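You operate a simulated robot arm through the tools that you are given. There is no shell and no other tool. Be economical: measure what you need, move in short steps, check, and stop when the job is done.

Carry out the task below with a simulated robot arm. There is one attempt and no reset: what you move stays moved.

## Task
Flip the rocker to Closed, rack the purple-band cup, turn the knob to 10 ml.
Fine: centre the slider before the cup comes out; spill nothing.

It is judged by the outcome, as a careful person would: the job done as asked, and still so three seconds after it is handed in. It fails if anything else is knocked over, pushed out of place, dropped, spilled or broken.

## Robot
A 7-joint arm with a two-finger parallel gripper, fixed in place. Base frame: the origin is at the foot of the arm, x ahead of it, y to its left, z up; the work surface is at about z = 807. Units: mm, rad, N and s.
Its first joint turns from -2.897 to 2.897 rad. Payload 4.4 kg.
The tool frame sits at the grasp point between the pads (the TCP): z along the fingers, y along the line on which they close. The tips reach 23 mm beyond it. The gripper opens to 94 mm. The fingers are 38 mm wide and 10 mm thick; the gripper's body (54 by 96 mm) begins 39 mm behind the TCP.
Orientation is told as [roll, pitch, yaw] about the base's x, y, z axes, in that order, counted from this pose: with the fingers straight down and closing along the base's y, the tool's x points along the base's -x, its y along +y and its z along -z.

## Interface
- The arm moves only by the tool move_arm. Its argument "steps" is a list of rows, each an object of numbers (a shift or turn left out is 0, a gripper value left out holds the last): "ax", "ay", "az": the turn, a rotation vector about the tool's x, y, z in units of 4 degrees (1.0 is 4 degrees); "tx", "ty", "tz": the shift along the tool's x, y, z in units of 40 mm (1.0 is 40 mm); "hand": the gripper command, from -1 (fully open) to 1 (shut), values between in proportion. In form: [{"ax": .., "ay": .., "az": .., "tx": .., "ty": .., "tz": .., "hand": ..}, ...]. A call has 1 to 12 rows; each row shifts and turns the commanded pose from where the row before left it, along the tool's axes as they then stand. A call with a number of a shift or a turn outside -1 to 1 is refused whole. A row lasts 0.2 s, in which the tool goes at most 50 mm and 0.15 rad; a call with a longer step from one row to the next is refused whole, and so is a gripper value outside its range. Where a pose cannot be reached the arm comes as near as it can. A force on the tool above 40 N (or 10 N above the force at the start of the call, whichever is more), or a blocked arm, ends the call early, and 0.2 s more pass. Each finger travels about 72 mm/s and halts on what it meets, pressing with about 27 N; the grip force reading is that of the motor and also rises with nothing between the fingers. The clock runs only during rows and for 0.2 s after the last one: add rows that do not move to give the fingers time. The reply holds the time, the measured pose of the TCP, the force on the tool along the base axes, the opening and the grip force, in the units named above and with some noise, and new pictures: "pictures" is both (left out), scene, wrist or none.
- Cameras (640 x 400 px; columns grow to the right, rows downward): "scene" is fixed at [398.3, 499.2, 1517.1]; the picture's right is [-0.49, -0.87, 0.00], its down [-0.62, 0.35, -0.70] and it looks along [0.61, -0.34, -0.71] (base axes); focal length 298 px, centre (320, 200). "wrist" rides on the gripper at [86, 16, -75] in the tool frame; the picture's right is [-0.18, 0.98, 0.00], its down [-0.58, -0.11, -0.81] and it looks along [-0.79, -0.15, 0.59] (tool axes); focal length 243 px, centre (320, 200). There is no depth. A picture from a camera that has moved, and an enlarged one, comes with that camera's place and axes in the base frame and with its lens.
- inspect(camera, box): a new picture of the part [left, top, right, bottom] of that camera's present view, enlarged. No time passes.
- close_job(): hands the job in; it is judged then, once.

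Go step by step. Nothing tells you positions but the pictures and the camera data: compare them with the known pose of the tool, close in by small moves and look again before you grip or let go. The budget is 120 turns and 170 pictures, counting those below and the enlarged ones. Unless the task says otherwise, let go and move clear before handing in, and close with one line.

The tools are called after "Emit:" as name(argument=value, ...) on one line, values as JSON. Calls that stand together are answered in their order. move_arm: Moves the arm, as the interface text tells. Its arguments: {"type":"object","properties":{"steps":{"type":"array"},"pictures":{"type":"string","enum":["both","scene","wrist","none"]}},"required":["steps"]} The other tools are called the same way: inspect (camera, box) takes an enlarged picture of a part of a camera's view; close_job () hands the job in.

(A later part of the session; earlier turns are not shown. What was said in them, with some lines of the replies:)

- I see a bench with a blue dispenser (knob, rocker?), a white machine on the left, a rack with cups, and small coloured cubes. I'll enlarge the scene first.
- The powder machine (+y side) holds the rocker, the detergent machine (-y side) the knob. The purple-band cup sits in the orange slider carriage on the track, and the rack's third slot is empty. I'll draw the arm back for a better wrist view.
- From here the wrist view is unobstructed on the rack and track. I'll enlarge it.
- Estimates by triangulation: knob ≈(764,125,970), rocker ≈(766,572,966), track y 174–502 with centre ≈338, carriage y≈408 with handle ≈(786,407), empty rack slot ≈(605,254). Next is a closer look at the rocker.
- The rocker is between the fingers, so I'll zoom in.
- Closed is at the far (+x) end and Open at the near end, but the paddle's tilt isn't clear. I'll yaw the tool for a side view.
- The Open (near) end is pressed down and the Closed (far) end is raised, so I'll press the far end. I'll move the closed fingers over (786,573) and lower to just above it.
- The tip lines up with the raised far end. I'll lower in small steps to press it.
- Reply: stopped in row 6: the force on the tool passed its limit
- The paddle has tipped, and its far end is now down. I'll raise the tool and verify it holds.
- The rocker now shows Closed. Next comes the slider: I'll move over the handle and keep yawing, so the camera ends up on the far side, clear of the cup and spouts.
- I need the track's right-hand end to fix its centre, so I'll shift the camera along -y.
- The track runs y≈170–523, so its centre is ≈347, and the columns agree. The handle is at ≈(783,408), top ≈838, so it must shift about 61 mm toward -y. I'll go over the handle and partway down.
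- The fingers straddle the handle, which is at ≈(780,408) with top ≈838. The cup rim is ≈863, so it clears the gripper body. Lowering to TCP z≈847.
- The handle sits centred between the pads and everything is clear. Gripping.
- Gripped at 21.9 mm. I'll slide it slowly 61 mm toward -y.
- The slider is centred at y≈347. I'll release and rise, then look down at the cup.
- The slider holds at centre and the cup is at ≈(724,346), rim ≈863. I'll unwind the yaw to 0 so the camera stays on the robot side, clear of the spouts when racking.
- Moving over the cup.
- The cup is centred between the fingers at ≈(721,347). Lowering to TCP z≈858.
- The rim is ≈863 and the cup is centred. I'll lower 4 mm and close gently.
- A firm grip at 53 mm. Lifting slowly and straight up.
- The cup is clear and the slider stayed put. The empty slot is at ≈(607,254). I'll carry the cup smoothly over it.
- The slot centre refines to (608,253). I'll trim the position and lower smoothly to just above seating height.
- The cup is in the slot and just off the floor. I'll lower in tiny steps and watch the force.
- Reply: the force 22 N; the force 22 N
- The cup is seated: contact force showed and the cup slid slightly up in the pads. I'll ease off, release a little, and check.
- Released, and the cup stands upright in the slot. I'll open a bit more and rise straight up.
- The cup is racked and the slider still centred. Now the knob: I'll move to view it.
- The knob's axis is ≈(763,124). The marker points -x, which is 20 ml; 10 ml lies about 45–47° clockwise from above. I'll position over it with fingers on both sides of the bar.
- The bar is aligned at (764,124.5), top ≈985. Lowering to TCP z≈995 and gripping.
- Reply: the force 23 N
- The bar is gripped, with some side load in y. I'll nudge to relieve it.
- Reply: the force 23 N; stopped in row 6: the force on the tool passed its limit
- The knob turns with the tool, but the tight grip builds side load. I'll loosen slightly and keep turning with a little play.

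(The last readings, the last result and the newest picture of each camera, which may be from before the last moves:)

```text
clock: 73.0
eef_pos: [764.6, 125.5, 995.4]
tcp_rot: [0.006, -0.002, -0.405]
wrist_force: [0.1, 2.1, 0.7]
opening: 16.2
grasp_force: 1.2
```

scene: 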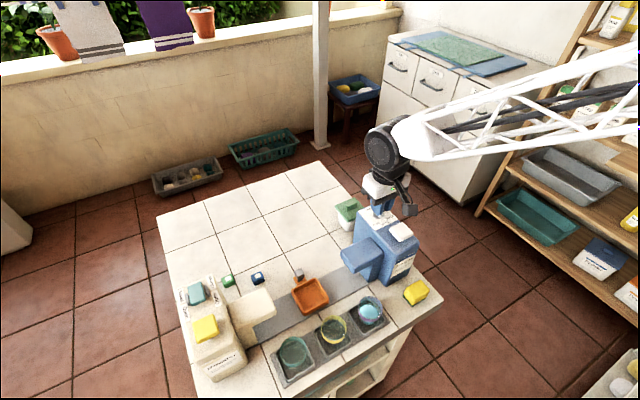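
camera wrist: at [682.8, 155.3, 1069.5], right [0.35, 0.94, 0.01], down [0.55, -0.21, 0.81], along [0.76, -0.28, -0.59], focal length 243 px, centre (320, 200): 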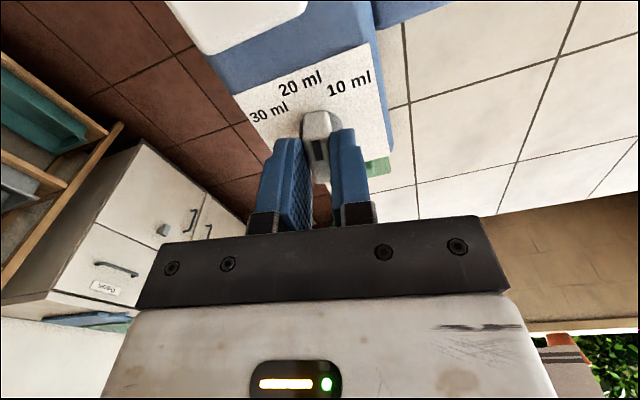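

Emit:
move_arm(steps=[{"az": 0.7}, {"az": 0.7}, {"az": 0.7}, {"az": 0.7}, {"az": 0.7}, {"az": 0.7}, {"az": 0.7}, {"az": 0.7}, {"az": 0.5}, {}], pictures="wrist")

Emit:
inspect(camera="wrist", box=[250, 60, 390, 200])

Emit:
inspect(camera="scene", box=[340, 180, 420, 240])

```text
clock: 75.2
eef_pos: [764.5, 125.0, 995.3]
tcp_rot: [0.007, 0.002, -0.832]
wrist_force: [4.9, 11.0, -2.4]
opening: 20.0
grasp_force: 5.3
camera wrist: at [718.9, 199.0, 1069.8], right [0.85, 0.53, 0.01], down [0.31, -0.51, 0.81], along [0.43, -0.68, -0.59], focal length 243 px, centre (320, 200)
```

wrist: 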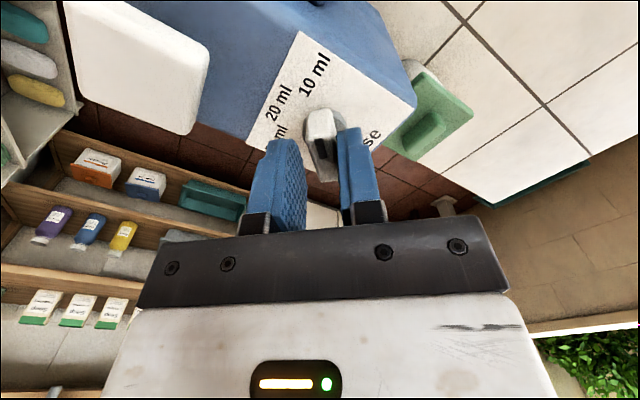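

```text
2.86 times, centred on (320, 130) of wrist
camera zoom: at [718.9, 199.0, 1069.8], right [0.85, 0.53, 0.01], down [0.31, -0.51, 0.81], along [0.43, -0.68, -0.59], focal length 693 px, centre (320, 400)
```

zoom: 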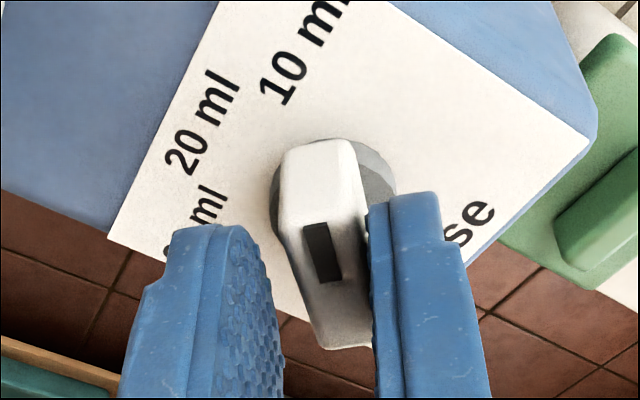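

```text
6.67 times, centred on (380, 210) of scene
camera zoom: at [398.3, 499.2, 1517.1], right [-0.49, -0.87, 0.0], down [-0.62, 0.35, -0.7], along [0.61, -0.34, -0.71], focal length 1988 px, centre (-80, 133)
```

zoom: 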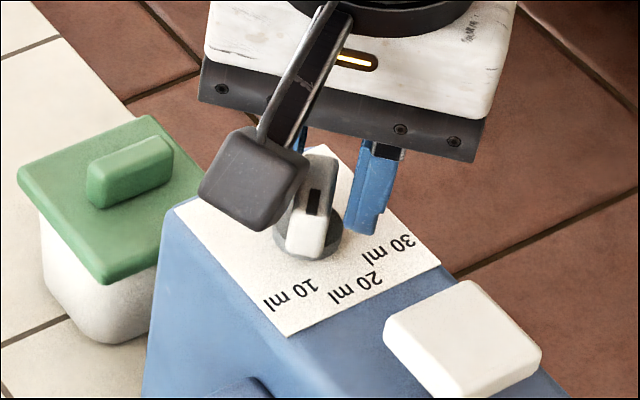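

The marker now appears about 45–47° round, at 10 ml. I'll open the fingers and rise to check.

Emit:
move_arm(steps=[{"hand": 0.4}, {"hand": 0.1}, {}, {"tz": -0.4}, {"tz": -0.8}, {"tz": -0.8}, {}], pictures="wrist")

Emit:
inspect(camera="wrist", box=[260, 20, 380, 140])

Emit:
inspect(camera="scene", box=[350, 190, 410, 235])

```text
clock: 76.8
eef_pos: [763.8, 125.5, 1075.1]
tcp_rot: [0.008, -0.001, -0.832]
wrist_force: [0.8, -0.2, 0.6]
opening: 42.2
grasp_force: 0.1
camera wrist: at [718.5, 198.5, 1150.1], right [0.85, 0.53, 0.01], down [0.31, -0.51, 0.81], along [0.43, -0.68, -0.59], focal length 243 px, centre (320, 200)
```

wrist: 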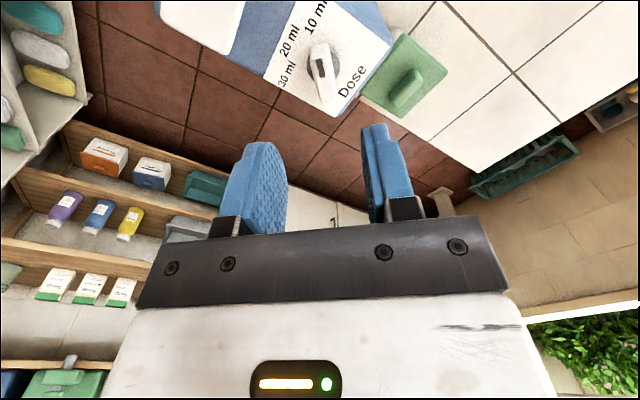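

```text
3.33 times, centred on (320, 80) of wrist
camera zoom: at [718.5, 198.5, 1150.1], right [0.85, 0.53, 0.01], down [0.31, -0.51, 0.81], along [0.43, -0.68, -0.59], focal length 809 px, centre (320, 600)
```

zoom: 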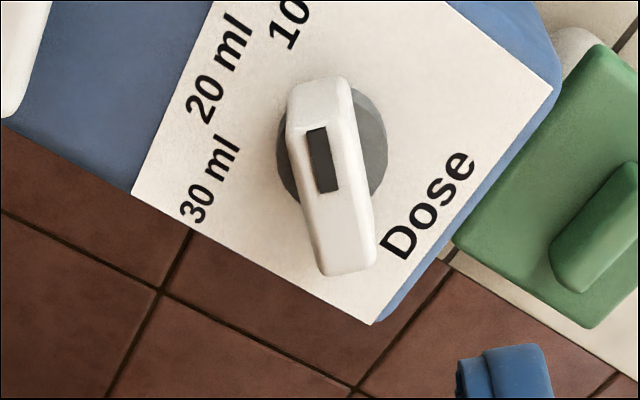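

```text
8.89 times, centred on (380, 212) of scene
camera zoom: at [398.3, 499.2, 1517.1], right [-0.49, -0.87, 0.0], down [-0.62, 0.35, -0.7], along [0.61, -0.34, -0.71], focal length 2651 px, centre (-213, 89)
```

zoom: 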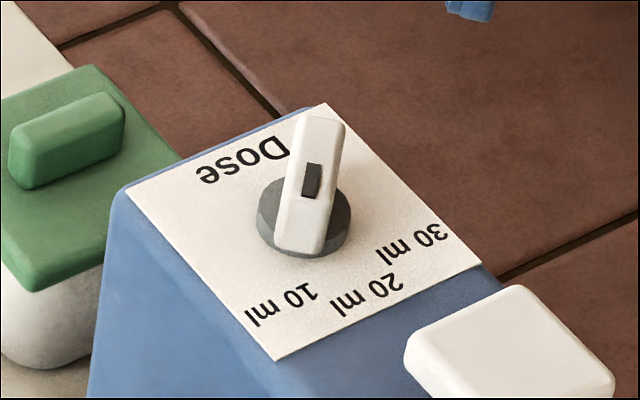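

The marker points at 10 ml (≈46–47°). I'll move clear and do a final scene check.

Emit:
move_arm(steps=[{"tz": -0.9}, {"tz": -0.9}, {"tz": -0.9}, {"tz": -0.9}, {}], pictures="scene")

Emit:
inspect(camera="scene", box=[160, 180, 440, 390])

Emit:
inspect(camera="scene", box=[155, 260, 255, 340])

```text
clock: 78.0
eef_pos: [764.1, 125.5, 1218.9]
tcp_rot: [0.008, 0.0, -0.831]
wrist_force: [-1.3, -0.2, 0.4]
opening: 42.3
grasp_force: 0.1
```

scene: 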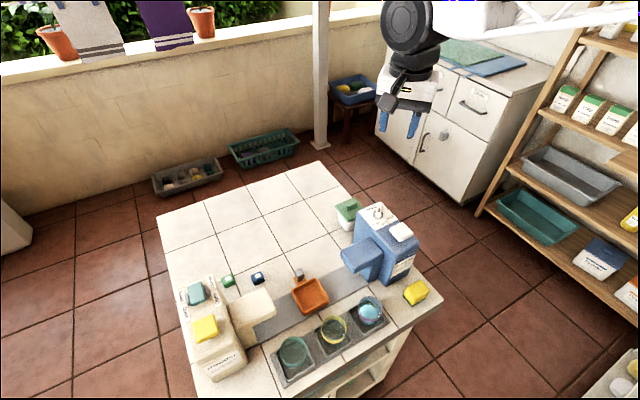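

```text
1.90 times, centred on (300, 285) of scene
camera zoom: at [398.3, 499.2, 1517.1], right [-0.49, -0.87, 0.0], down [-0.62, 0.35, -0.7], along [0.61, -0.34, -0.71], focal length 568 px, centre (358, 38)
```

zoom: 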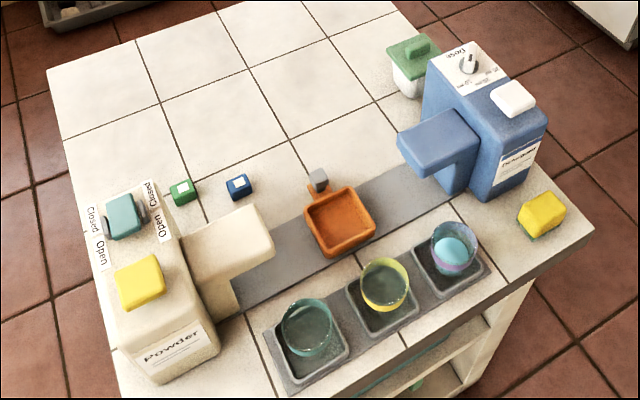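

```text
5.00 times, centred on (205, 300) of scene
camera zoom: at [398.3, 499.2, 1517.1], right [-0.49, -0.87, 0.0], down [-0.62, 0.35, -0.7], along [0.61, -0.34, -0.71], focal length 1491 px, centre (895, -300)
```

zoom: 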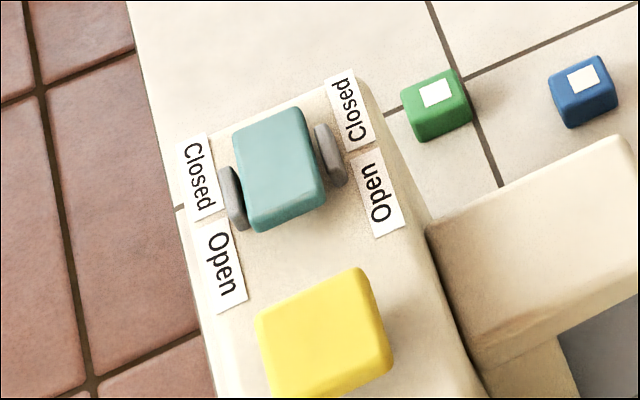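

The rocker is at Closed, the slider is centred, the purple-band cup is upright in the rack and the knob is at 10 ml. Nothing else looks moved and the arm is clear, so I'm handing in.

Emit:
close_job()

```text
The job is handed in.
```

The job is handed in: I flipped the rocker to Closed, centred the slider before lifting the cup out, racked the purple-band cup with no spill visible, and turned the knob to 10 ml.
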